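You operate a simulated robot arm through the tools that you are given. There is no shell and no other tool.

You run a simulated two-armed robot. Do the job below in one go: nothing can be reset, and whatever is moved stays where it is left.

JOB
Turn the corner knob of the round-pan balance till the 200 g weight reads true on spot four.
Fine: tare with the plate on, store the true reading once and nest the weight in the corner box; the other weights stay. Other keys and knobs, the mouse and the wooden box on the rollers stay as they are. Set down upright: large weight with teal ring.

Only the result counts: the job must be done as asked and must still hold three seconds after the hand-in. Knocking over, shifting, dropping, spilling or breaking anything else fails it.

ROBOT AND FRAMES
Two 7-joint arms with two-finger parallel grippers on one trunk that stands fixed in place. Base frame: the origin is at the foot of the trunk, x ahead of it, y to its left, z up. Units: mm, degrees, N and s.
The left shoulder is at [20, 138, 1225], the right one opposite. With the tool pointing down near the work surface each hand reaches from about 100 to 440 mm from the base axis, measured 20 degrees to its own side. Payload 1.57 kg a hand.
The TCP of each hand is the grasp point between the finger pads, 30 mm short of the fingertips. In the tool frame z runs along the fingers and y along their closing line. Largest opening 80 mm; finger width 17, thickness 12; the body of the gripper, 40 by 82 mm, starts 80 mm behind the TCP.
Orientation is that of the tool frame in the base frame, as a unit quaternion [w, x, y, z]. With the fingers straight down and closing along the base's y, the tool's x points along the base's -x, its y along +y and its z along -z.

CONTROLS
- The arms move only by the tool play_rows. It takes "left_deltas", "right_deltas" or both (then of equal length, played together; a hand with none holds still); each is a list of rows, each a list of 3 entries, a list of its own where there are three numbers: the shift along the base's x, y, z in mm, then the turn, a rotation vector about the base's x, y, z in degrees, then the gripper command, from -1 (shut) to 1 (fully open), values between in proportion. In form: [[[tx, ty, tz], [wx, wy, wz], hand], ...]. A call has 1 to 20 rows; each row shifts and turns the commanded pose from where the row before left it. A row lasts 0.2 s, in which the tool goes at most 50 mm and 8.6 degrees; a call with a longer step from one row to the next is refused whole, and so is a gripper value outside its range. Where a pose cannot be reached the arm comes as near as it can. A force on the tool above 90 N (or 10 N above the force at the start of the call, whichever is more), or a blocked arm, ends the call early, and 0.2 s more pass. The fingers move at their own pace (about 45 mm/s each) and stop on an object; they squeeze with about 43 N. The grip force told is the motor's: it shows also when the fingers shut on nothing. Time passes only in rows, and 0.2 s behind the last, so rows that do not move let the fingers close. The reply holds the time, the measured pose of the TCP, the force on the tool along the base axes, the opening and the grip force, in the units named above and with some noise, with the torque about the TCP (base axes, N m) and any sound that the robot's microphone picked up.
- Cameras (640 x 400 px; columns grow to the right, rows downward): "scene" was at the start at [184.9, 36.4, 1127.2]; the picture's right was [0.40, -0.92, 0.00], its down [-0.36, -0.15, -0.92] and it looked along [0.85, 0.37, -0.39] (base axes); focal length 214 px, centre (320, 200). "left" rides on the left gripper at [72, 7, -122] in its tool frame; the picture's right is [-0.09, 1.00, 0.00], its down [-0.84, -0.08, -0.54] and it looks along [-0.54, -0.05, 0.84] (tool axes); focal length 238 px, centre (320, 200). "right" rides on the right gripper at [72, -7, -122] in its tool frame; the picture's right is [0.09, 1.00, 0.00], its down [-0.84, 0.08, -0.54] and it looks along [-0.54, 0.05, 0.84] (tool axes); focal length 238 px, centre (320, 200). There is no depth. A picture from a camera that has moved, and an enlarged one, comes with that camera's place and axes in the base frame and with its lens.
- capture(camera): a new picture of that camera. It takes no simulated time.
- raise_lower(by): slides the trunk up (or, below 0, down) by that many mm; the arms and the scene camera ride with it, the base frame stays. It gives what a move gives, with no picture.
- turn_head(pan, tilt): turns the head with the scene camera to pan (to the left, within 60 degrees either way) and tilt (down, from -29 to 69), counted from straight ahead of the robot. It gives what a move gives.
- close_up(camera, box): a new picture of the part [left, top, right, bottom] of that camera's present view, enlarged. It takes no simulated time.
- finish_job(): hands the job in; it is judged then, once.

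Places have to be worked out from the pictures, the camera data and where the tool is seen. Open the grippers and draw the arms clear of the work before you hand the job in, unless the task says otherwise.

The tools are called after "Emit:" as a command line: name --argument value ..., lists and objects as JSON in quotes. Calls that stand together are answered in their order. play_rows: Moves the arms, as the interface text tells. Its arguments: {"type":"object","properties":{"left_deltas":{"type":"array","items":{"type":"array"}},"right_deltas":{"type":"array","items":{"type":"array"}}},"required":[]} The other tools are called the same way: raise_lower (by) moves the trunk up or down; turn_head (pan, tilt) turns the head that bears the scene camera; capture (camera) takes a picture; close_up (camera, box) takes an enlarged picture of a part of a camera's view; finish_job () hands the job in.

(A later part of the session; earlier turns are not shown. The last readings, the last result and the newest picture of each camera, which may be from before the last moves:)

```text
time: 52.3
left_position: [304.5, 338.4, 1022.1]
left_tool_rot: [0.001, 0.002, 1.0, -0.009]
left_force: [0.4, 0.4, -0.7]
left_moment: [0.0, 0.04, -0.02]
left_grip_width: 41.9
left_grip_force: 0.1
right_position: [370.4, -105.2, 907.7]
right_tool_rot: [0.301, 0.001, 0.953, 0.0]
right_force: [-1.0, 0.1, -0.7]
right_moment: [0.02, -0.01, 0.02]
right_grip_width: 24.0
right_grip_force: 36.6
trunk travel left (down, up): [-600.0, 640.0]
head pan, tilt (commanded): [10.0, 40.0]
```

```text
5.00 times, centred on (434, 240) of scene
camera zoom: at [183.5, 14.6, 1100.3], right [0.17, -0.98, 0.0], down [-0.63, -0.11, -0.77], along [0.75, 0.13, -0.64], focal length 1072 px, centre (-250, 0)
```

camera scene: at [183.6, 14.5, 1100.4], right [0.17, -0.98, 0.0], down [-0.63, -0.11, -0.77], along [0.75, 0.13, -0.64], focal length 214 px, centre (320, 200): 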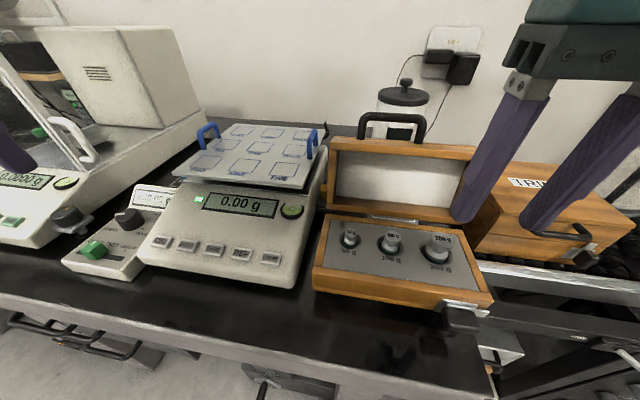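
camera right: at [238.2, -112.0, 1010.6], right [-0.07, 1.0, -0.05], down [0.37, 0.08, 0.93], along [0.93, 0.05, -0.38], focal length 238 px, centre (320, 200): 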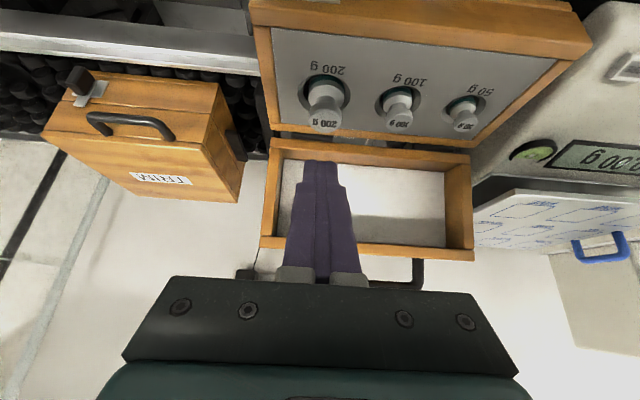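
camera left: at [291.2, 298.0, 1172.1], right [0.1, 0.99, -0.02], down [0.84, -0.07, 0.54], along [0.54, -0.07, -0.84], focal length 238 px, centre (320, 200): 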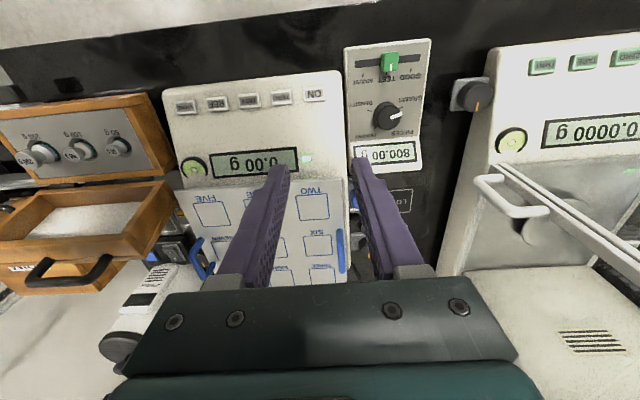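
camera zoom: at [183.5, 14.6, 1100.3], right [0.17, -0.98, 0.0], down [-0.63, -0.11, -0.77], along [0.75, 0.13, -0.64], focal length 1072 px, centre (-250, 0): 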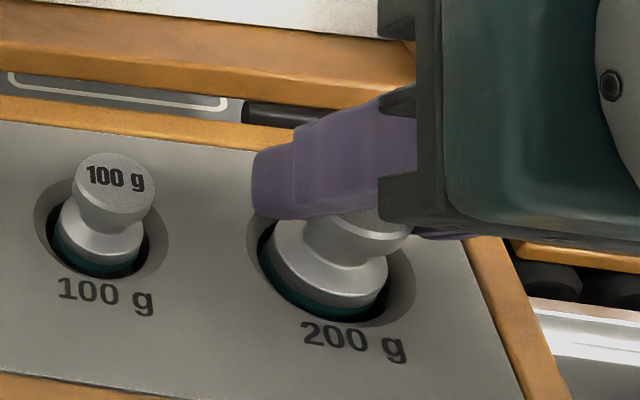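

Clamped at 24.0 mm. Slow test lift in 1–2 mm steps.

Emit:
play_rows --right_deltas '[[[0, 0, 1], [0, 0, 0], -1], [[0, 0, 1], [0, 0, 0], -1], [[0, 0, 1], [0, 0, 0], -1], [[0, 0, 2], [0, 0, 0], -1]]'

Emit:
close_up --camera "right" --box '[250, 110, 390, 198]'

Emit:
close_up --camera "scene" --box '[370, 200, 498, 280]'

```text
time: 53.3
left_position: [303.1, 339.9, 1021.1]
left_tool_rot: [0.0, 0.002, 1.0, -0.009]
left_force: [0.0, 0.5, 1.1]
left_moment: [0.01, 0.0, 0.01]
left_grip_width: 42.0
left_grip_force: 0.1
right_position: [370.7, -104.8, 912.1]
right_tool_rot: [0.301, 0.001, 0.954, 0.0]
right_force: [0.0, 0.0, -3.0]
right_moment: [-0.01, 0.01, -0.03]
right_grip_width: 24.2
right_grip_force: 36.0
trunk travel left (down, up): [-600.0, 640.0]
head pan, tilt (commanded): [10.0, 40.0]
```

```text
4.55 times, centred on (320, 154) of right
camera zoom: at [241.3, -112.3, 970.0], right [-0.07, 1.0, -0.05], down [0.37, 0.08, 0.92], along [0.93, 0.05, -0.38], focal length 1083 px, centre (320, 409)
```

zoom: 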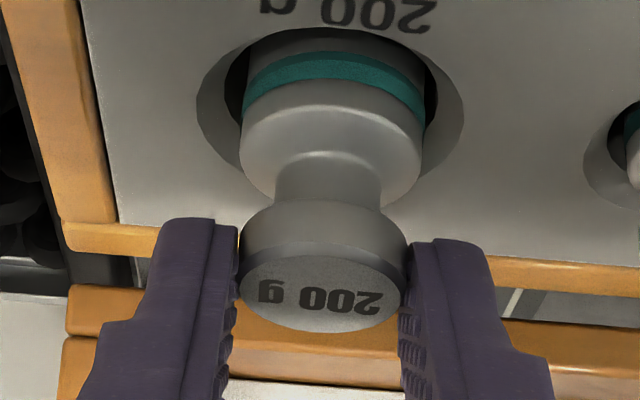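

```text
5.00 times, centred on (434, 240) of scene
camera zoom: at [183.5, 14.5, 1100.3], right [0.17, -0.98, 0.0], down [-0.63, -0.11, -0.77], along [0.75, 0.13, -0.64], focal length 1072 px, centre (-250, 0)
```

zoom: 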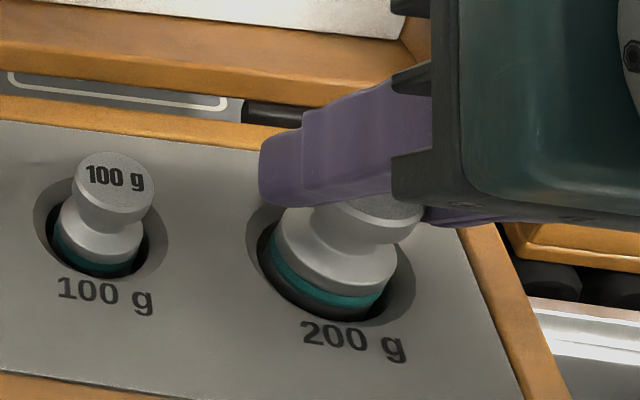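

It is lifting with the hand (−3 N on the tool). Continuing the slow lift.

Emit:
play_rows --right_deltas '[[[0, 0, 2], [0, 0, 0], -1], [[0, 0, 2], [0, 0, 0], -1], [[0, 0, 2], [0, 0, 0], -1], [[0, 0, 2], [0, 0, 0], -1], [[0, 0, 2], [0, 0, 0], -1], [[0, 0, 2], [0, 0, 0], -1]]'

Emit:
close_up --camera "right" --box '[250, 110, 390, 198]'

Emit:
close_up --camera "scene" --box '[370, 200, 498, 280]'

```text
time: 54.7
left_position: [304.2, 338.9, 1022.3]
left_tool_rot: [0.0, 0.002, 1.0, -0.009]
left_force: [0.5, 0.1, 0.4]
left_moment: [0.03, 0.0, -0.03]
left_grip_width: 41.9
left_grip_force: 0.2
right_position: [370.2, -106.7, 924.3]
right_tool_rot: [0.301, 0.0, 0.953, 0.0]
right_force: [0.0, -0.3, -2.6]
right_moment: [0.01, 0.01, 0.0]
right_grip_width: 24.1
right_grip_force: 36.4
trunk travel left (down, up): [-600.0, 640.0]
head pan, tilt (commanded): [10.0, 40.0]
```

```text
4.55 times, centred on (320, 154) of right
camera zoom: at [241.5, -112.7, 981.5], right [-0.07, 1.0, -0.05], down [0.37, 0.08, 0.92], along [0.93, 0.05, -0.38], focal length 1083 px, centre (320, 409)
```

zoom: 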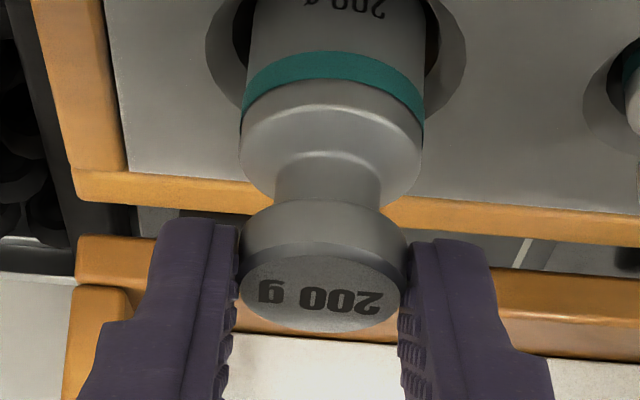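

```text
5.00 times, centred on (434, 240) of scene
camera zoom: at [183.5, 14.5, 1100.3], right [0.17, -0.98, 0.0], down [-0.63, -0.11, -0.77], along [0.75, 0.13, -0.64], focal length 1072 px, centre (-250, 0)
```

zoom: 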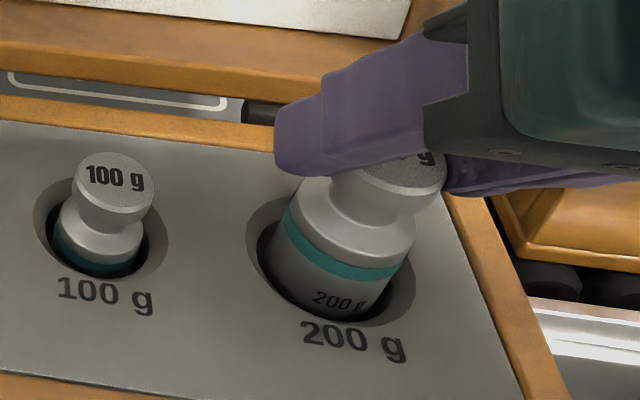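

Still held firmly. Continuing at 3 mm per row until fully clear of the nest.

Emit:
play_rows --right_deltas '[[[0, 0, 3], [0, 0, 0], -1], [[0, 0, 3], [0, 0, 0], -1], [[0, 0, 3], [0, 0, 0], -1], [[0, 0, 3], [0, 0, 0], -1], [[0, 0, 3], [0, 0, 0], -1], [[0, 0, 3], [0, 0, 0], -1], [[0, 0, 3], [0, 0, 0], -1], [[0, 0, 3], [0, 0, 0], -1]]'

Emit:
close_up --camera "right" --box '[220, 50, 420, 198]'

Emit:
close_up --camera "scene" --box '[350, 180, 510, 280]'

```text
time: 56.5
left_position: [304.8, 339.5, 1021.1]
left_tool_rot: [0.001, 0.003, 1.0, -0.008]
left_force: [-0.2, -0.1, 0.3]
left_moment: [0.0, -0.01, 0.02]
left_grip_width: 42.1
left_grip_force: 0.1
right_position: [370.2, -105.7, 948.5]
right_tool_rot: [0.301, 0.0, 0.953, 0.001]
right_force: [0.1, 0.0, -1.7]
right_moment: [0.0, 0.05, 0.0]
right_grip_width: 24.2
right_grip_force: 36.3
trunk travel left (down, up): [-600.0, 640.0]
head pan, tilt (commanded): [10.0, 40.0]
```

```text
2.70 times, centred on (320, 124) of right
camera zoom: at [241.4, -112.8, 1005.9], right [-0.07, 1.0, -0.05], down [0.37, 0.08, 0.92], along [0.93, 0.05, -0.38], focal length 644 px, centre (320, 405)
```

zoom: 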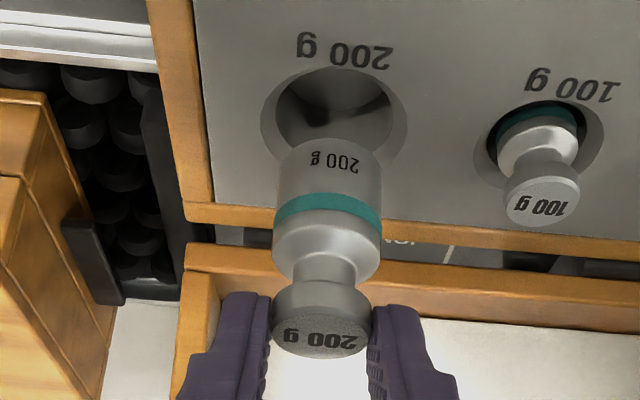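

```text
4.00 times, centred on (430, 230) of scene
camera zoom: at [183.5, 14.5, 1100.3], right [0.17, -0.98, 0.0], down [-0.63, -0.11, -0.77], along [0.75, 0.13, -0.64], focal length 858 px, centre (-120, 80)
```

zoom: 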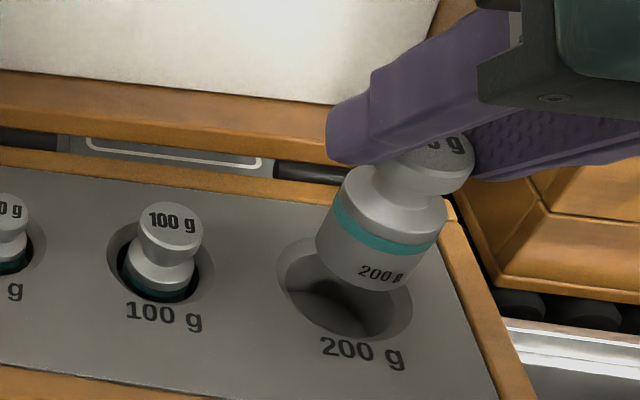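

The weight is clear of the nest (height ≈44 mm, bottom ≈61 mm below TCP). Now carry it left in front of the lid, rising, toward spot FIVE.

Emit:
play_rows --right_deltas '[[[0, 4, 3], [0, 0, 0], -1], [[0, 8, 5], [0, 0, 0], -1], [[0, 10, 6], [0, 0, 0], -1], [[0, 10, 6], [0, 0, 0], -1], [[0, 10, 6], [0, 0, 0], -1], [[0, 10, 6], [0, 0, 0], -1], [[0, 10, 6], [0, 0, 0], -1], [[0, 10, 6], [0, 0, 0], -1], [[0, 10, 6], [0, 0, 0], -1], [[0, 10, 6], [0, 0, 0], -1], [[0, 10, 6], [0, 0, 0], -1], [[0, 10, 0], [0, 0, 0], -1], [[0, 6, 0], [0, 0, 0], -1]]'

Emit:
capture --camera "right"

Emit:
capture --camera "scene"

```text
time: 59.3
left_position: [302.2, 339.0, 1021.9]
left_tool_rot: [0.002, 0.001, 1.0, -0.008]
left_force: [0.5, 0.1, -0.1]
left_moment: [-0.02, -0.01, 0.04]
left_grip_width: 42.0
left_grip_force: 0.1
right_position: [371.3, 13.1, 1010.7]
right_tool_rot: [0.301, 0.0, 0.954, 0.001]
right_force: [-1.0, 0.1, -2.0]
right_moment: [0.01, 0.05, -0.04]
right_grip_width: 24.0
right_grip_force: 36.1
trunk travel left (down, up): [-600.0, 640.0]
head pan, tilt (commanded): [10.0, 40.0]
```

```text
taken
camera right: at [242.8, 6.1, 1068.0], right [-0.08, 1.0, -0.05], down [0.37, 0.08, 0.92], along [0.93, 0.05, -0.38], focal length 238 px, centre (320, 200)
```

right: 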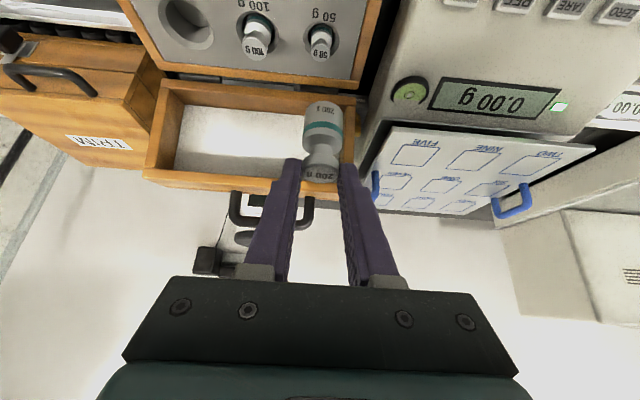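

```text
taken
camera scene: at [183.5, 14.5, 1100.3], right [0.17, -0.98, 0.0], down [-0.63, -0.11, -0.77], along [0.75, 0.13, -0.64], focal length 214 px, centre (320, 200)
```

scene: 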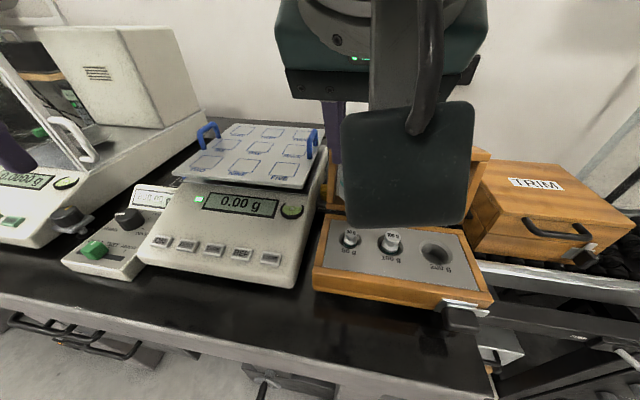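

Weight secure. Continuing forward-left with a 25° yaw toward spot FIVE.

Emit:
play_rows --right_deltas '[[[4, 5, 0], [0, 0, 1], -1], [[7.5, 9, 0], [0, 0, 2], -1], [[8, 9.5, 0], [0, 0, 2.2], -1], [[8, 9.5, 0], [0, 0, 2.2], -1], [[8, 9.5, 0], [0, 0, 2.2], -1], [[8, 9.5, 0], [0, 0, 2.2], -1], [[8, 9.5, 0], [0, 0, 2.2], -1], [[8, 9.5, 0], [0, 0, 2.2], -1], [[8, 9.5, 0], [0, 0, 2.2], -1], [[8, 9.5, 0], [0, 0, 2.2], -1], [[8, 9.5, 0], [0, 0, 2.2], -1], [[4, 8.5, 0], [0, 0, 2.2], -1]]'

Emit:
capture --camera "right"

Emit:
capture --camera "scene"

Emit:
capture --camera "left"

```text
time: 61.9
left_position: [303.9, 338.7, 1022.1]
left_tool_rot: [0.001, 0.002, 1.0, -0.008]
left_force: [0.2, -0.4, 0.0]
left_moment: [-0.01, 0.02, -0.01]
left_grip_width: 42.0
left_grip_force: 0.1
right_position: [459.9, 118.4, 1010.4]
right_tool_rot: [0.295, -0.207, 0.93, 0.066]
right_force: [1.0, -0.7, -1.0]
right_moment: [-0.02, 0.03, -0.01]
right_grip_width: 23.9
right_grip_force: 36.1
trunk travel left (down, up): [-600.0, 640.0]
head pan, tilt (commanded): [10.0, 40.0]
```

```text
taken
camera right: at [346.2, 59.2, 1068.0], right [-0.49, 0.87, -0.05], down [0.3, 0.23, 0.93], along [0.82, 0.44, -0.38], focal length 238 px, centre (320, 200)
```

right: 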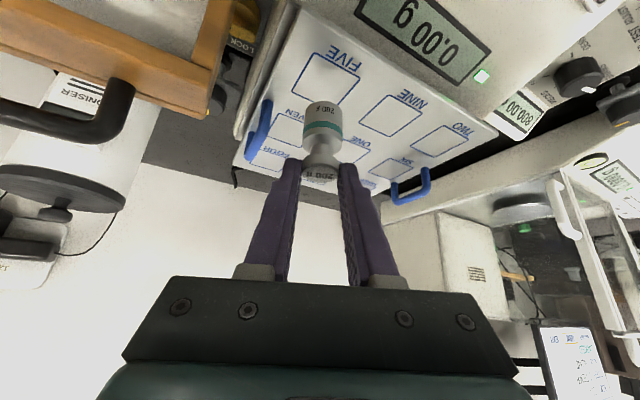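

```text
taken
camera scene: at [183.4, 14.4, 1100.3], right [0.17, -0.98, 0.0], down [-0.63, -0.11, -0.77], along [0.75, 0.13, -0.64], focal length 214 px, centre (320, 200)
```

scene: 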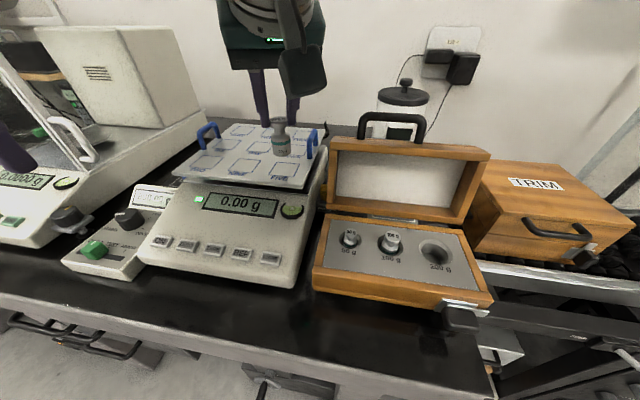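

```text
taken
camera left: at [230.7, 348.8, 1142.0], right [0.1, 1.0, -0.02], down [0.84, -0.07, 0.54], along [0.54, -0.07, -0.84], focal length 238 px, centre (320, 200)
```

left: 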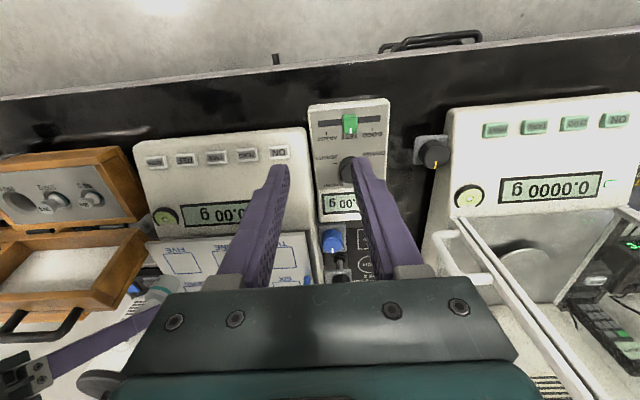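

The weight hangs upright over FIVE (projection matches). Lowering to just above the plate.

Emit:
play_rows --right_deltas '[[[0, 1, -5], [0, 0, 0], -1], [[0, 1, -8], [0, 0, 0], -1], [[0, 0, -8], [0, 0, 0], -1], [[0, 0, -5], [0, 0, 0], -1], [[0, 0, -3], [0, 0, 0], -1], [[0, 0, -2], [0, 0, 0], -1]]'

Emit:
close_up --camera "scene" --box '[180, 100, 340, 220]'

Emit:
close_up --camera "right" --box '[220, 0, 480, 200]'

```text
time: 63.3
left_position: [304.2, 338.9, 1021.6]
left_tool_rot: [0.001, 0.001, 1.0, -0.009]
left_force: [0.0, -0.8, -1.2]
left_moment: [0.01, 0.01, -0.04]
left_grip_width: 42.2
left_grip_force: 0.1
right_position: [457.8, 120.8, 977.6]
right_tool_rot: [0.295, -0.206, 0.931, 0.066]
right_force: [-0.9, -0.5, -1.9]
right_moment: [-0.03, 0.03, -0.02]
right_grip_width: 24.2
right_grip_force: 35.4
trunk travel left (down, up): [-600.0, 640.0]
head pan, tilt (commanded): [10.0, 40.0]
```

```text
3.33 times, centred on (260, 160) of scene
camera zoom: at [183.5, 14.4, 1100.4], right [0.17, -0.98, 0.0], down [-0.63, -0.11, -0.77], along [0.75, 0.13, -0.64], focal length 715 px, centre (520, 333)
```

zoom: 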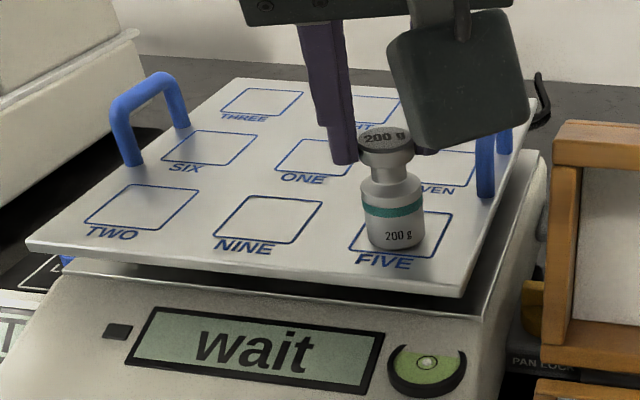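

```text
2.00 times, centred on (350, 100) of right
camera zoom: at [344.7, 61.1, 1036.1], right [-0.49, 0.87, -0.05], down [0.3, 0.23, 0.93], along [0.82, 0.44, -0.38], focal length 477 px, centre (260, 400)
```

zoom: 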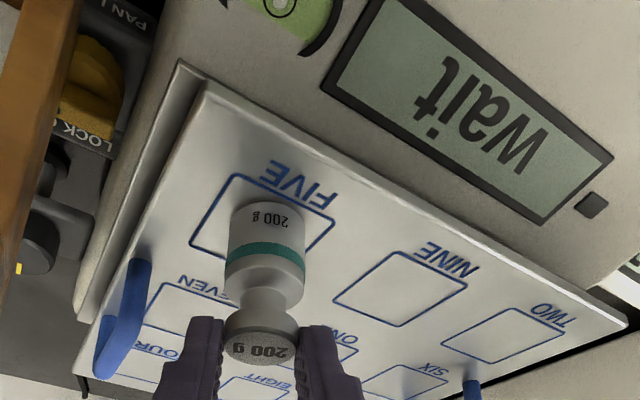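

The display says "wait", so the weight is just touching. I'll hold and read the partial load.

Emit:
play_rows --right_deltas '[[[0, 0, 0], [0, 0, 0], -1], [[0, 0, 0], [0, 0, 0], -1], [[0, 0, 0], [0, 0, 0], -1], [[0, 0, 0], [0, 0, 0], -1], [[0, 0, 0], [0, 0, 0], -1]]'

Emit:
close_up --camera "scene" --box '[180, 100, 340, 220]'

```text
time: 64.5
left_position: [304.2, 340.4, 1022.2]
left_tool_rot: [0.001, 0.001, 1.0, -0.009]
left_force: [-0.5, 0.5, 1.1]
left_moment: [0.03, 0.0, -0.01]
left_grip_width: 42.1
left_grip_force: 0.1
right_position: [458.6, 122.6, 978.9]
right_tool_rot: [0.296, -0.206, 0.93, 0.066]
right_force: [0.5, -0.8, -1.1]
right_moment: [0.0, -0.05, 0.01]
right_grip_width: 24.0
right_grip_force: 35.7
trunk travel left (down, up): [-600.0, 640.0]
head pan, tilt (commanded): [10.0, 40.0]
```

```text
3.33 times, centred on (260, 160) of scene
camera zoom: at [183.5, 14.5, 1100.3], right [0.17, -0.98, 0.0], down [-0.63, -0.11, -0.77], along [0.75, 0.13, -0.64], focal length 715 px, centre (520, 333)
```

zoom: 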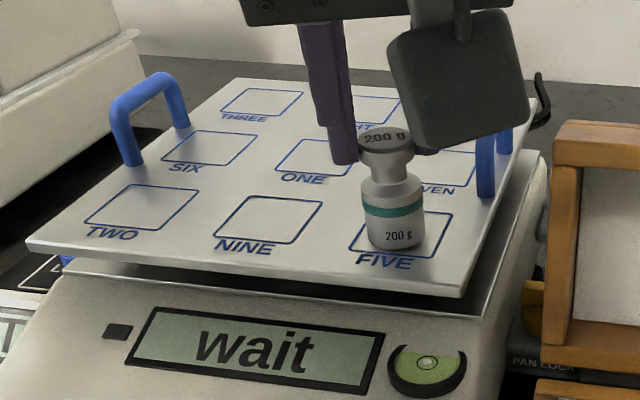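

Lowering another 1 mm in small steps to seat the base fully before release.

Emit:
play_rows --right_deltas '[[[0, 0, -0.5], [0, 0, 0], -1], [[0, 0, -0.5], [0, 0, 0], -1], [[0, 0, 0], [0, 0, 0], -1]]'

Emit:
close_up --camera "scene" --box '[220, 120, 340, 220]'

```text
time: 65.3
left_position: [302.4, 339.5, 1021.3]
left_tool_rot: [0.0, 0.001, 1.0, -0.008]
left_force: [0.5, 0.6, 1.0]
left_moment: [0.02, -0.01, 0.01]
left_grip_width: 41.9
left_grip_force: 0.0
right_position: [457.0, 121.8, 978.1]
right_tool_rot: [0.295, -0.206, 0.931, 0.066]
right_force: [-0.8, -1.3, 4.0]
right_moment: [-0.05, 0.01, 0.03]
right_grip_width: 23.9
right_grip_force: 36.4
trunk travel left (down, up): [-600.0, 640.0]
head pan, tilt (commanded): [10.0, 40.0]
```

```text
4.00 times, centred on (280, 170) of scene
camera zoom: at [183.6, 14.4, 1100.4], right [0.17, -0.98, 0.0], down [-0.63, -0.11, -0.77], along [0.75, 0.13, -0.64], focal length 858 px, centre (480, 320)
```

zoom: 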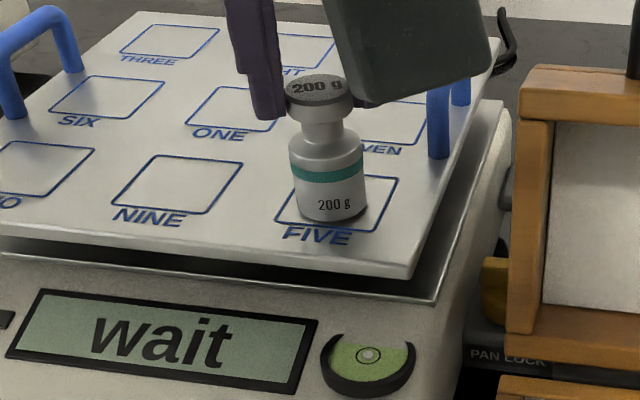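

Seated (+4 N). Opening the right gripper gently.

Emit:
play_rows --right_deltas '[[[0, 0, 0.3], [0, 0, 0], -0.35], [[0, 0, 0], [0, 0, 0], -0.3], [[0, 0, 0], [0, 0, 0], -0.2], [[0, 0, 0], [0, 0, 0], -0.1], [[0, 0, 0], [0, 0, 0], 0.05], [[0, 0, 0], [0, 0, 0], 0.1], [[0, 0, 0], [0, 0, 0], 0.1]]'

Emit:
close_up --camera "scene" --box '[180, 100, 340, 220]'

Emit:
close_up --camera "right" --box '[220, 20, 420, 200]'

```text
time: 66.9
left_position: [304.0, 338.4, 1022.0]
left_tool_rot: [0.001, 0.002, 1.0, -0.008]
left_force: [-1.4, -0.9, 0.0]
left_moment: [-0.03, 0.0, 0.0]
left_grip_width: 42.0
left_grip_force: 0.1
right_position: [458.2, 121.2, 978.1]
right_tool_rot: [0.295, -0.206, 0.931, 0.066]
right_force: [-0.2, 0.8, 0.5]
right_moment: [0.02, -0.01, 0.02]
right_grip_width: 44.1
right_grip_force: 0.0
trunk travel left (down, up): [-600.0, 640.0]
head pan, tilt (commanded): [10.0, 40.0]
```

```text
3.33 times, centred on (260, 160) of scene
camera zoom: at [183.6, 14.5, 1100.4], right [0.17, -0.98, 0.0], down [-0.63, -0.11, -0.77], along [0.75, 0.13, -0.64], focal length 715 px, centre (520, 333)
```

zoom: 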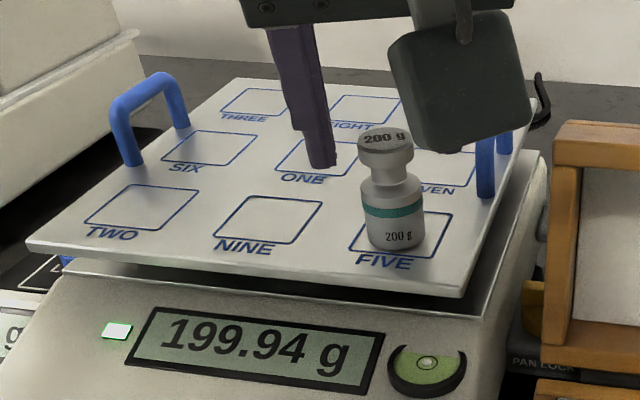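

```text
2.22 times, centred on (320, 110) of right
camera zoom: at [344.2, 60.7, 1035.9], right [-0.49, 0.87, -0.05], down [0.31, 0.23, 0.93], along [0.82, 0.44, -0.38], focal length 530 px, centre (320, 400)
```

zoom: 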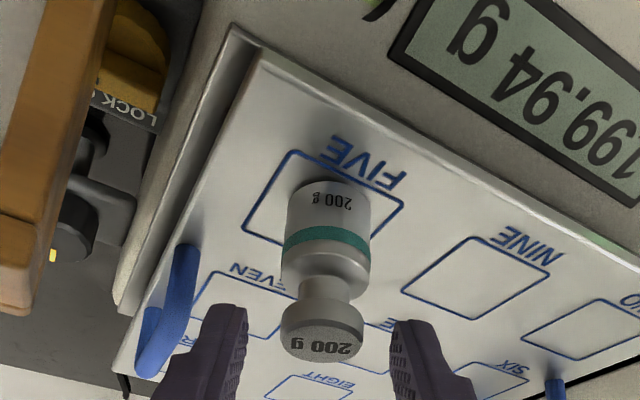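

Reads 199.94 g on FIVE, weight upright. Withdrawing the right hand along its finger axis and parking it back to the right.

Emit:
play_rows --right_deltas '[[[-2.6, -1.2, 4.1], [0, 0, 0], 0.1], [[-5.2, -2.4, 8.2], [0, 0, 0], 0.1], [[-5.2, -2.4, 8.2], [0, 0, 0], 0.1], [[-5.2, -2.4, 8.2], [0, 0, 0], 0.1], [[-5.2, -2.4, 8.2], [0, 0, 0], 0.1], [[-5.2, -2.4, 8.2], [0, 0, 0], 0.1], [[-5.2, -2.4, 8.2], [0, 0, 0], 0.1], [[-6, -10, 0], [0, 0, -2.5], 0.1], [[-6, -10, 0], [0, 0, -2.5], 0.1], [[-6, -10, 0], [0, 0, -2.5], 0.1], [[-6, -10, 0], [0, 0, -2.5], 0.1], [[-6, -10, 0], [0, 0, -2.5], 0.1], [[-6, -10, 0], [0, 0, -2.5], 0.1], [[-6, -10, 0], [0, 0, -2.5], 0.1], [[-6, -10, 0], [0, 0, -2.5], 0.1], [[-6, -10, 0], [0, 0, -2.5], 0.1], [[-6, -10, 0], [0, 0, -2.5], 0.1]]'

Emit:
play_rows --right_deltas '[[[-3, -13, 0], [0, 3, 0], 0.1], [[-3, -13, 0], [0, 3, 0], 0.1], [[-3, -13, 0], [0, 3, 0], 0.1], [[-3, -13, 0], [0, 3, 0], 0.1], [[-3, -13, 0], [0, 3, 0], 0.1], [[-3, -13, 0], [0, 3, 0], 0.1], [[-3, -13, 0], [0, 3, 0], 0.1], [[-3, -13, 0], [0, 3, 0], 0.1], [[-3, -13, 0], [0, 3, 0], 0.1], [[-3, -13, 0], [0, 3, 0], 0.1], [[-3, -13, 0], [0, 3, 0], 0.1], [[-3, -13, 0], [0, 2, 0], 0.1]]'

Emit:
capture --camera "scene"

```text
time: 70.7
left_position: [302.8, 338.0, 1022.1]
left_tool_rot: [-0.001, 0.001, 1.0, -0.009]
left_force: [-0.2, 0.1, -0.1]
left_moment: [-0.01, 0.01, 0.02]
left_grip_width: 42.0
left_grip_force: 0.1
right_position: [347.6, 10.0, 1009.4]
right_tool_rot: [0.27, -0.007, 0.963, 0.002]
right_force: [-0.2, -1.0, 0.0]
right_moment: [0.01, 0.01, 0.02]
right_grip_width: 44.3
right_grip_force: 0.0
trunk travel left (down, up): [-600.0, 640.0]
head pan, tilt (commanded): [10.0, 40.0]
stopped in row 17 (right hand): the arm was blocked; the commanded pose is now the measured one
```

```text
time: 73.3
left_position: [304.0, 339.3, 1022.0]
left_tool_rot: [0.001, 0.002, 1.0, -0.009]
left_force: [-0.1, 0.2, 0.9]
left_moment: [-0.01, -0.01, -0.04]
left_grip_width: 41.9
left_grip_force: 0.1
right_position: [310.7, -145.9, 1009.7]
right_tool_rot: [-0.031, -0.007, 0.999, 0.004]
right_force: [-1.2, -0.2, -0.3]
right_moment: [-0.03, 0.01, -0.01]
right_grip_width: 44.1
right_grip_force: 0.2
trunk travel left (down, up): [-600.0, 640.0]
head pan, tilt (commanded): [10.0, 40.0]
```

```text
taken
camera scene: at [183.6, 14.5, 1100.4], right [0.17, -0.98, 0.0], down [-0.63, -0.11, -0.77], along [0.75, 0.13, -0.64], focal length 214 px, centre (320, 200)
```

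scene: 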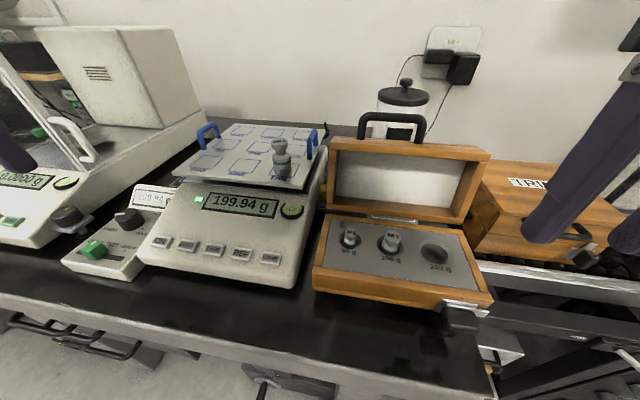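

Right hand parked, weight on FIVE reading steadily. Now the left hand goes to a pre-grasp behind the weight with 45° forward tilt.

Emit:
play_rows --left_deltas '[[[12, -12, 1], [0, -2, 0], 0.1], [[12, -14, 1], [0, -3, 0], 0.1], [[12, -16, 1], [0, -4, 0], 0.1], [[12, -18, 0], [0, -4, 0], 0.1], [[12, -18, 0], [0, -4, 0], 0.1], [[12, -18, 0], [0, -4, 0], 0.1], [[12, -18, 0], [0, -4, 0], 0.1], [[10, -20, 0], [0, -4, 0], 0.1], [[8, -20, -2], [0, -4, 0], 0.1], [[8, -20, -4], [0, -4, 0], 0.1], [[5, -20, -6], [0, -4, 0], 0.1], [[4, -20, -8], [0, -4, 0], 0.1]]'

Emit:
capture --camera "left"

Emit:
capture --camera "scene"

```text
time: 75.4
left_position: [463.6, 209.3, 1104.1]
left_tool_rot: [0.401, -0.004, 0.916, -0.001]
left_force: [0.4, 0.5, -0.6]
left_moment: [0.01, 0.04, 0.01]
left_grip_width: 44.1
left_grip_force: 0.1
left hand out of reach, approached as far as the arm can: row 3, 4, 5
right_position: [311.3, -144.9, 1009.1]
right_tool_rot: [-0.03, -0.006, 1.0, 0.004]
right_force: [-0.1, 0.3, -0.9]
right_moment: [0.02, -0.02, 0.0]
right_grip_width: 44.0
right_grip_force: 0.1
trunk travel left (down, up): [-600.0, 640.0]
head pan, tilt (commanded): [10.0, 40.0]
stopped in row 10 (left hand): the arm was blocked; the commanded pose is now the measured one
```

```text
taken
camera left: at [324.5, 215.0, 1132.9], right [0.05, 1.0, 0.06], down [0.17, -0.07, 0.98], along [0.98, -0.04, -0.17], focal length 238 px, centre (320, 200)
```

left: 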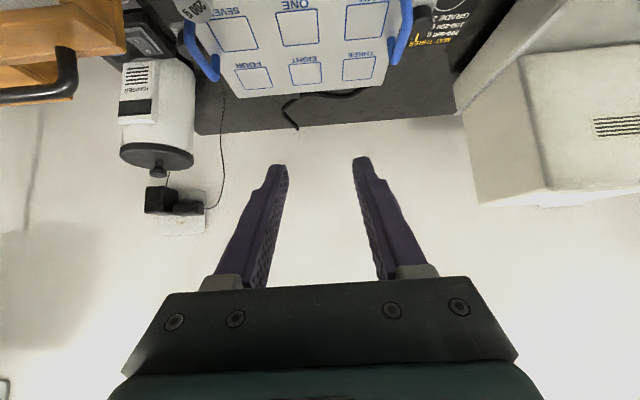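

```text
taken
camera scene: at [149.3, 15.6, 1061.4], right [0.3, -0.95, 0.0], down [-0.91, -0.29, -0.31], along [0.3, 0.1, -0.95], focal length 214 px, centre (320, 200)
```

scene: 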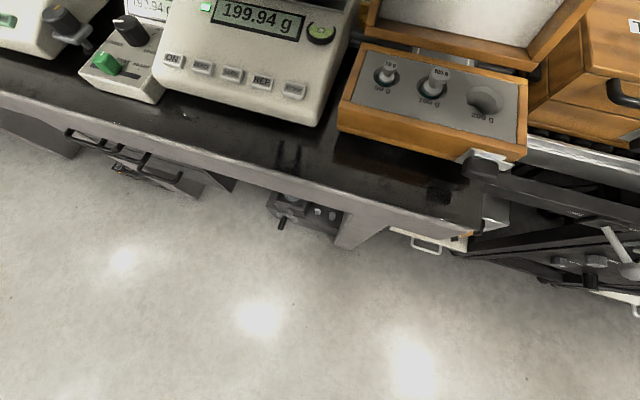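

The left elbow is again pressing the head, so its elbow posture is unfavourable. I back off to the left, and then inspect the arm posture.

Emit:
play_rows --left_deltas '[[[-2, 14, -2], [0, 3, 0], 0.1], [[-4, 14, -4], [0, 3, 0], 0.1], [[-6, 14, -6], [0, 3, 0], 0.1], [[-8, 14, -6], [0, 4, 0], 0.1], [[-8, 14, -6], [0, 4, 0], 0.1], [[-8, 14, -6], [0, 4, 0], 0.1], [[-8, 14, -6], [0, 4, 0], 0.1], [[-8, 14, -6], [0, 4, 0], 0.1], [[-8, 14, -6], [0, 4, 0], 0.1], [[-8, 14, -6], [0, 4, 0], 0.1]]'

Emit:
turn_head --pan 60 --tilt 0

Emit:
capture --camera "scene"

Emit:
capture --camera "left"

```text
time: 77.6
left_position: [394.8, 347.3, 1047.5]
left_tool_rot: [0.084, -0.004, 0.996, 0.001]
left_force: [-1.5, -0.2, -0.3]
left_moment: [0.01, 0.03, 0.0]
left_grip_width: 44.0
left_grip_force: 0.0
right_position: [309.9, -146.0, 1008.8]
right_tool_rot: [-0.031, -0.007, 0.999, 0.003]
right_force: [0.2, 0.0, -0.3]
right_moment: [0.03, 0.0, -0.01]
right_grip_width: 43.9
right_grip_force: 0.1
trunk travel left (down, up): [-600.0, 640.0]
head pan, tilt (commanded): [10.0, 40.0]
```

```text
time: 78.8
left_position: [395.3, 347.0, 1046.6]
left_tool_rot: [0.086, -0.004, 0.996, 0.001]
left_force: [0.3, 0.5, -0.7]
left_moment: [-0.02, -0.02, -0.04]
left_grip_width: 44.0
left_grip_force: 0.0
right_position: [310.5, -144.6, 1007.8]
right_tool_rot: [-0.03, -0.006, 1.0, 0.004]
right_force: [0.2, -0.6, 0.3]
right_moment: [-0.01, 0.01, 0.03]
right_grip_width: 44.3
right_grip_force: 0.0
trunk travel left (down, up): [-600.0, 640.0]
head pan, tilt (commanded): [60.0, 0.0]
```

```text
taken
camera scene: at [144.9, 77.6, 1164.0], right [0.87, -0.5, 0.0], down [0.0, 0.0, -1.0], along [0.5, 0.87, 0.0], focal length 214 px, centre (320, 200)
```

scene: 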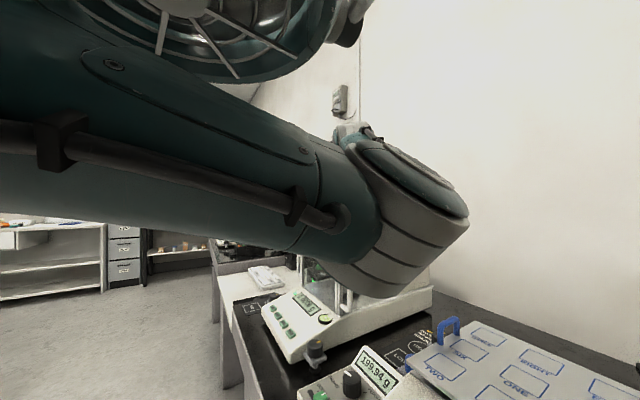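

```text
taken
camera left: at [303.4, 353.2, 1153.4], right [0.08, 1.0, 0.02], down [0.73, -0.07, 0.68], along [0.67, -0.04, -0.74], focal length 238 px, centre (320, 200)
```

left: 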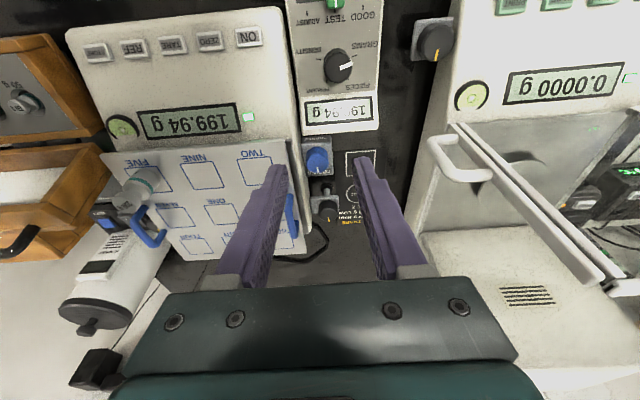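

The view shows the left elbow tucked inward beside the head. I'll return the left hand to its start pose and check whether the elbow goes back to its outward posture.

Emit:
play_rows --left_deltas '[[[-11, -5, 4.5], [0, 3, 0], 0.1], [[-11, -5, 4.5], [0, 3, 0], 0.1], [[-11, -5, 4.5], [0, 3, 0], 0.1], [[-11, -5, 4.5], [0, 3, 0], 0.1], [[-11, -5, 4.5], [0, 3, 0], 0.1], [[-11, -5, 4.5], [0, 3, 0], 0.1], [[-11, -5, 4.5], [0, 3, 0], 0.1], [[-11, -5, 4.5], [0, 3, 0], 0.1], [[-11, -5, 4.5], [0, 3, 0], 0.1], [[-11, -5, 4.5], [0, 3, 0], 0.1]]'

Emit:
capture --camera "scene"

Emit:
turn_head --pan 60 --tilt -29

Emit:
capture --camera "scene"

```text
time: 81.0
left_position: [288.3, 308.8, 1091.6]
left_tool_rot: [-0.175, -0.003, 0.985, 0.002]
left_force: [-0.8, -0.8, 0.0]
left_moment: [0.0, -0.01, 0.0]
left_grip_width: 44.1
left_grip_force: 0.0
left hand out of reach, approached as far as the arm can: row 9
right_position: [311.4, -145.9, 1009.3]
right_tool_rot: [-0.031, -0.007, 1.0, 0.004]
right_force: [-0.2, -0.2, -0.3]
right_moment: [0.01, 0.05, 0.02]
right_grip_width: 44.2
right_grip_force: 0.1
trunk travel left (down, up): [-600.0, 640.0]
head pan, tilt (commanded): [60.0, 0.0]
```

```text
taken
camera scene: at [144.9, 77.7, 1164.1], right [0.87, -0.5, 0.0], down [0.0, 0.0, -1.0], along [0.5, 0.87, 0.0], focal length 214 px, centre (320, 200)
```

scene: 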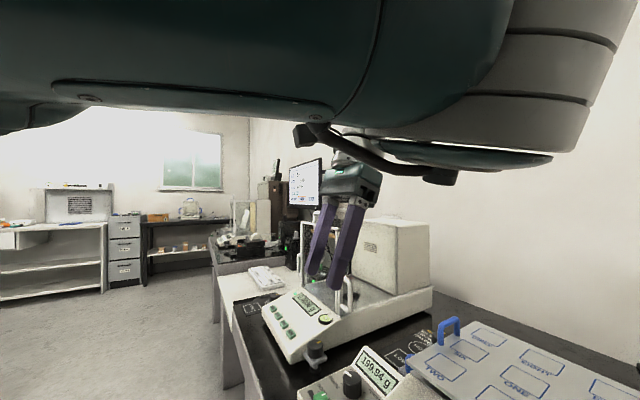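

```text
time: 81.9
left_position: [289.0, 310.3, 1089.7]
left_tool_rot: [-0.175, -0.003, 0.985, 0.002]
left_force: [1.1, 0.0, 0.0]
left_moment: [0.01, -0.01, -0.02]
left_grip_width: 43.9
left_grip_force: 0.1
right_position: [311.3, -146.1, 1009.5]
right_tool_rot: [-0.03, -0.006, 1.0, 0.003]
right_force: [-0.2, 0.0, 0.1]
right_moment: [0.01, 0.04, 0.01]
right_grip_width: 44.0
right_grip_force: 0.0
trunk travel left (down, up): [-600.0, 640.0]
head pan, tilt (commanded): [60.0, -28.6]
```

```text
taken
camera scene: at [133.4, 57.8, 1204.1], right [0.87, -0.5, 0.0], down [0.24, 0.41, -0.88], along [0.44, 0.76, 0.48], focal length 214 px, centre (320, 200)
```

scene: 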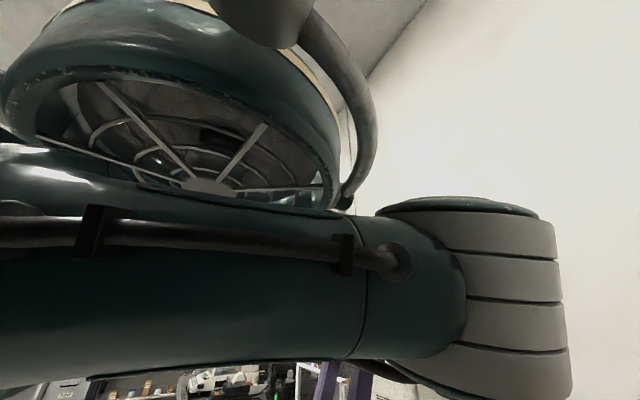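

The left elbow is still tucked inward (near y≈100). I'll raise the trunk 300 mm into free space and swing the left arm through a left–up–right loop about its shoulder to roll the elbow outward, starting with the trunk and a sweep to the left.

Emit:
raise_lower --by 300

Emit:
play_rows --left_deltas '[[[-26.5, 35.6, 0], [0, 0, 8], 0.1], [[-31.2, 31.7, 0], [0, 0, 8], 0.1], [[-35.3, 27, 0], [0, 0, 8], 0.1], [[-38.7, 21.8, 0], [0, 0, 8], 0.1], [[-41.4, 16.2, 0], [0, 0, 8], 0.1]]'

Emit:
turn_head --pan 60 --tilt 0

Emit:
capture --camera "scene"

```text
time: 84.9
left_position: [287.9, 310.0, 1390.5]
left_tool_rot: [-0.176, -0.003, 0.984, 0.002]
left_force: [0.2, 0.6, -0.5]
left_moment: [0.0, -0.02, -0.02]
left_grip_width: 43.9
left_grip_force: 0.0
right_position: [311.3, -146.2, 1309.3]
right_tool_rot: [-0.031, -0.007, 0.999, 0.003]
right_force: [0.3, -0.4, -0.6]
right_moment: [0.0, -0.03, 0.04]
right_grip_width: 43.9
right_grip_force: 0.0
trunk travel left (down, up): [-900.0, 340.0]
head pan, tilt (commanded): [60.0, -28.6]
```

```text
time: 86.1
left_position: [117.0, 440.6, 1392.1]
left_tool_rot: [-0.167, -0.34, 0.924, -0.058]
left_force: [0.0, 0.7, 0.4]
left_moment: [-0.04, -0.01, 0.0]
left_grip_width: 43.9
left_grip_force: 0.0
right_position: [311.3, -144.9, 1309.5]
right_tool_rot: [-0.031, -0.006, 1.0, 0.004]
right_force: [-0.2, -0.6, 0.0]
right_moment: [0.02, 0.03, -0.04]
right_grip_width: 43.8
right_grip_force: 0.1
trunk travel left (down, up): [-900.0, 340.0]
head pan, tilt (commanded): [60.0, -28.6]
```

```text
time: 87.1
left_position: [116.1, 441.0, 1391.5]
left_tool_rot: [-0.165, -0.34, 0.924, -0.058]
left_force: [-0.6, 0.4, 0.6]
left_moment: [0.0, -0.05, -0.03]
left_grip_width: 44.0
left_grip_force: 0.1
right_position: [311.3, -145.3, 1309.9]
right_tool_rot: [-0.031, -0.007, 0.999, 0.003]
right_force: [0.1, 0.4, 0.3]
right_moment: [-0.03, -0.01, 0.01]
right_grip_width: 44.2
right_grip_force: 0.0
trunk travel left (down, up): [-900.0, 340.0]
head pan, tilt (commanded): [60.0, 0.0]
```

```text
taken
camera scene: at [144.8, 77.6, 1464.1], right [0.87, -0.5, 0.0], down [0.0, 0.0, -1.0], along [0.5, 0.87, 0.0], focal length 214 px, centre (320, 200)
```

scene: 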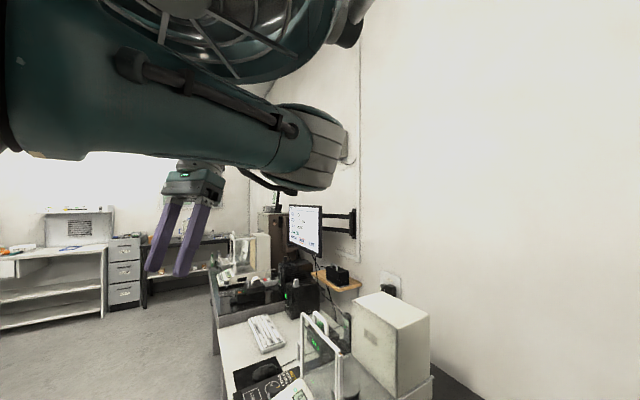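

The arm follows smoothly. Next: lower the hand while bringing it upright, then sweep further left.

Emit:
play_rows --left_deltas '[[[0.9, 2, -38], [1.43, -1.7, 0], 0.1], [[0.9, 2, -38], [1.43, -1.7, 0], 0.1], [[0.9, 2, -38], [1.43, -1.7, 0], 0.1], [[0.9, 2, -38], [1.43, -1.7, 0], 0.1], [[0.9, 2, -38], [1.43, -1.7, 0], 0.1], [[0.9, 2, -38], [1.43, -1.7, 0], 0.1], [[0.9, 2, -38], [1.43, -1.7, 0], 0.1], [[0.9, 2, -38], [1.43, -1.7, 0], 0.1], [[0.9, 2, -38], [1.43, -1.7, 0], 0.1], [[-45.8, 11.2, 0], [0, 0, 8], 0.1], [[-47, 4.7, 0], [0, 0, 8], 0.1], [[-47.1, -1.9, 0], [0, 0, 8], 0.1]]'

Emit:
capture --camera "scene"

Emit:
capture --camera "left"

```text
time: 89.7
left_position: [-18.6, 474.3, 1046.7]
left_tool_rot: [-0.002, -0.534, 0.846, 0.0]
left_force: [0.1, -0.1, -0.7]
left_moment: [0.0, 0.06, -0.03]
left_grip_width: 44.0
left_grip_force: 0.1
right_position: [310.7, -147.0, 1309.7]
right_tool_rot: [-0.031, -0.006, 0.999, 0.003]
right_force: [-0.8, -0.4, -0.3]
right_moment: [0.0, 0.01, 0.0]
right_grip_width: 43.7
right_grip_force: 0.3
trunk travel left (down, up): [-900.0, 340.0]
head pan, tilt (commanded): [60.0, 0.0]
```

```text
taken
camera scene: at [145.0, 77.6, 1464.1], right [0.87, -0.5, 0.0], down [0.0, 0.0, -1.0], along [0.5, 0.87, 0.0], focal length 214 px, centre (320, 200)
```

scene: 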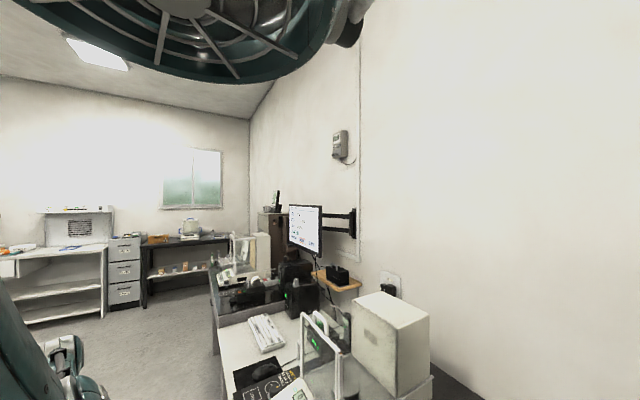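

```text
taken
camera left: at [-54.8, 414.4, 1168.1], right [-0.86, 0.51, 0.0], down [0.43, 0.72, 0.54], along [0.27, 0.46, -0.84], focal length 238 px, centre (320, 200)
```

left: 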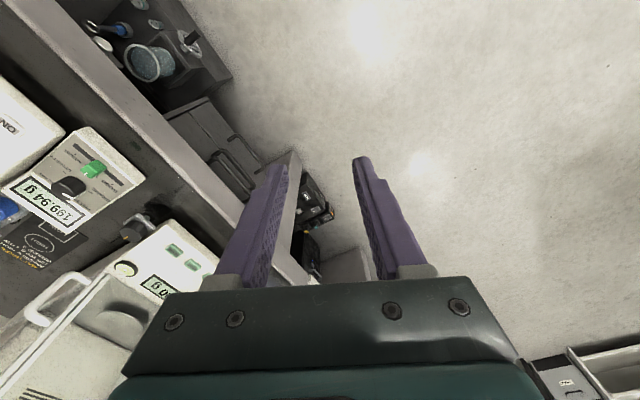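

Arm moved to the left side freely. Now raising it in an arc on the left.

Emit:
play_rows --left_deltas '[[[-3.5, 31.3, 32.1], [2.49, 0.28, 0], 0.1], [[-3.1, 28.1, 34.3], [2.49, 0.28, 0], 0.1], [[-2.8, 25, 36.1], [2.49, 0.28, 0], 0.1], [[-2.4, 21.7, 37.8], [2.49, 0.28, 0], 0.1], [[-2, 18.3, 39.2], [2.49, 0.28, 0], 0.1], [[-1.6, 14.8, 40.1], [2.49, 0.28, 0], 0.1], [[-1.2, 11.2, 40.8], [2.49, 0.28, 0], 0.1], [[-0.8, 7.6, 41.2], [2.49, 0.28, 0], 0.1], [[-0.4, 4, 41.1], [2.49, 0.28, 0], 0.1], [[0, 0.5, 41], [2.49, 0.28, 0], 0.1], [[0.3, -3.1, 40.3], [2.49, 0.28, 0], 0.1], [[0.7, -6.4, 39.3], [2.49, 0.28, 0], 0.1], [[1.1, -9.7, 38.1], [2.49, 0.28, 0], 0.1], [[1.4, -12.8, 36.7], [2.49, 0.28, 0], 0.1], [[1.7, -15.7, 34.8], [2.49, 0.28, 0], 0.1], [[2.1, -18.7, 32.9], [2.49, 0.28, 0], 0.1], [[2.3, -21.1, 30.5], [2.49, 0.28, 0], 0.1], [[2.6, -23.5, 28.1], [2.49, 0.28, 0], 0.1]]'

Emit:
turn_head --pan 60 --tilt -20

Emit:
capture --camera "scene"

```text
time: 93.5
left_position: [-36.7, 672.4, 1560.6]
left_tool_rot: [0.165, -0.493, 0.781, 0.346]
left_force: [0.3, -0.1, -0.4]
left_moment: [0.0, -0.01, -0.02]
left_grip_width: 43.6
left_grip_force: 0.0
left hand out of reach, approached as far as the arm can: row 11, 12, 13, 14, 15, 16, 17, 18
right_position: [310.9, -144.7, 1308.8]
right_tool_rot: [-0.031, -0.006, 1.0, 0.003]
right_force: [0.1, -0.3, -0.4]
right_moment: [-0.02, -0.02, -0.03]
right_grip_width: 43.8
right_grip_force: 0.1
trunk travel left (down, up): [-900.0, 340.0]
head pan, tilt (commanded): [60.0, 0.0]
```

```text
time: 94.3
left_position: [-35.9, 673.0, 1560.2]
left_tool_rot: [0.164, -0.493, 0.782, 0.346]
left_force: [0.6, 0.3, 0.8]
left_moment: [0.0, 0.03, 0.01]
left_grip_width: 43.9
left_grip_force: 0.1
right_position: [310.7, -145.7, 1308.0]
right_tool_rot: [-0.03, -0.006, 1.0, 0.003]
right_force: [0.0, 0.4, 0.3]
right_moment: [-0.02, -0.01, 0.03]
right_grip_width: 44.0
right_grip_force: 0.0
trunk travel left (down, up): [-900.0, 340.0]
head pan, tilt (commanded): [60.0, -20.0]
```

```text
taken
camera scene: at [137.9, 65.6, 1493.3], right [0.87, -0.5, 0.0], down [0.17, 0.3, -0.94], along [0.47, 0.81, 0.34], focal length 214 px, centre (320, 200)
```

scene: 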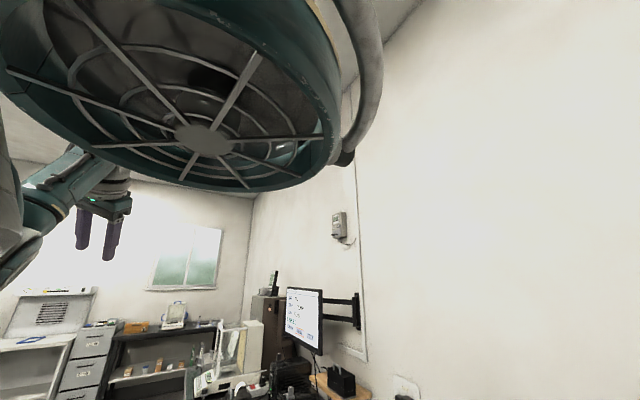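

The shoulder tops out here; I'll accept this elevation, re-sync the command, and sweep right at this height.

Emit:
play_rows --left_deltas '[[[-3, 37, -37], [0, 0, 0], 0.1], [[-3, 37, -37], [0, 0, 0], 0.1], [[-3, 37, -37], [0, 0, 0], 0.1], [[-3, 36, -37], [0, 0, 0], 0.1], [[46, -1, 0], [0, 0, -5], 0.1], [[46.5, -5, 0], [0, 0, -5], 0.1], [[46, -9, 0], [0, 0, -5], 0.1], [[45, -13, 0], [0, 0, -5], 0.1], [[44, -17, 0], [0, 0, -5], 0.1], [[42.5, -20, 0], [0, 0, -5], 0.1], [[40.5, -24, 0], [0, 0, -5], 0.1], [[38, -27, 0], [0, 0, -5], 0.1], [[36, -30, 0], [0, 0, -5], 0.1], [[33, -33, 0], [0, 0, -5], 0.1], [[30, -36, 0], [0, 0, -5], 0.1], [[27, -38, 0], [0, 0, -5], 0.1]]'

Emit:
turn_head --pan 60 --tilt 0

Emit:
capture --camera "scene"

```text
refused: row 1 steps farther than a row can; nothing moved
```

```text
time: 95.1
left_position: [-35.5, 672.3, 1560.0]
left_tool_rot: [0.165, -0.493, 0.781, 0.346]
left_force: [0.2, 0.8, 0.7]
left_moment: [-0.01, 0.01, -0.02]
left_grip_width: 43.6
left_grip_force: 0.0
right_position: [311.1, -144.8, 1308.8]
right_tool_rot: [-0.031, -0.005, 1.0, 0.003]
right_force: [-0.5, 0.4, 1.4]
right_moment: [-0.01, 0.02, -0.02]
right_grip_width: 43.9
right_grip_force: 0.1
trunk travel left (down, up): [-900.0, 340.0]
head pan, tilt (commanded): [60.0, 0.0]
```

```text
taken
camera scene: at [144.8, 77.6, 1464.1], right [0.87, -0.5, 0.0], down [0.0, 0.0, -1.0], along [0.5, 0.87, 0.0], focal length 214 px, centre (320, 200)
```

scene: 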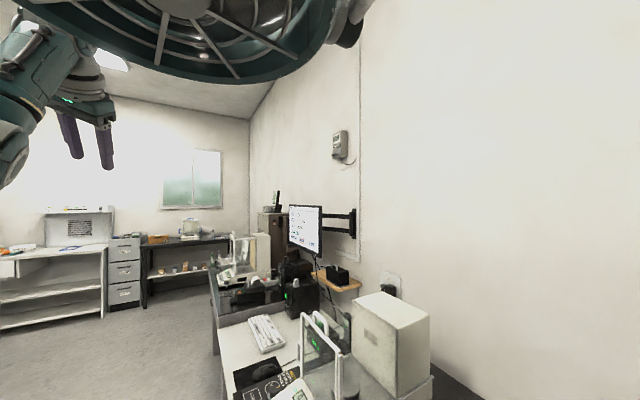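

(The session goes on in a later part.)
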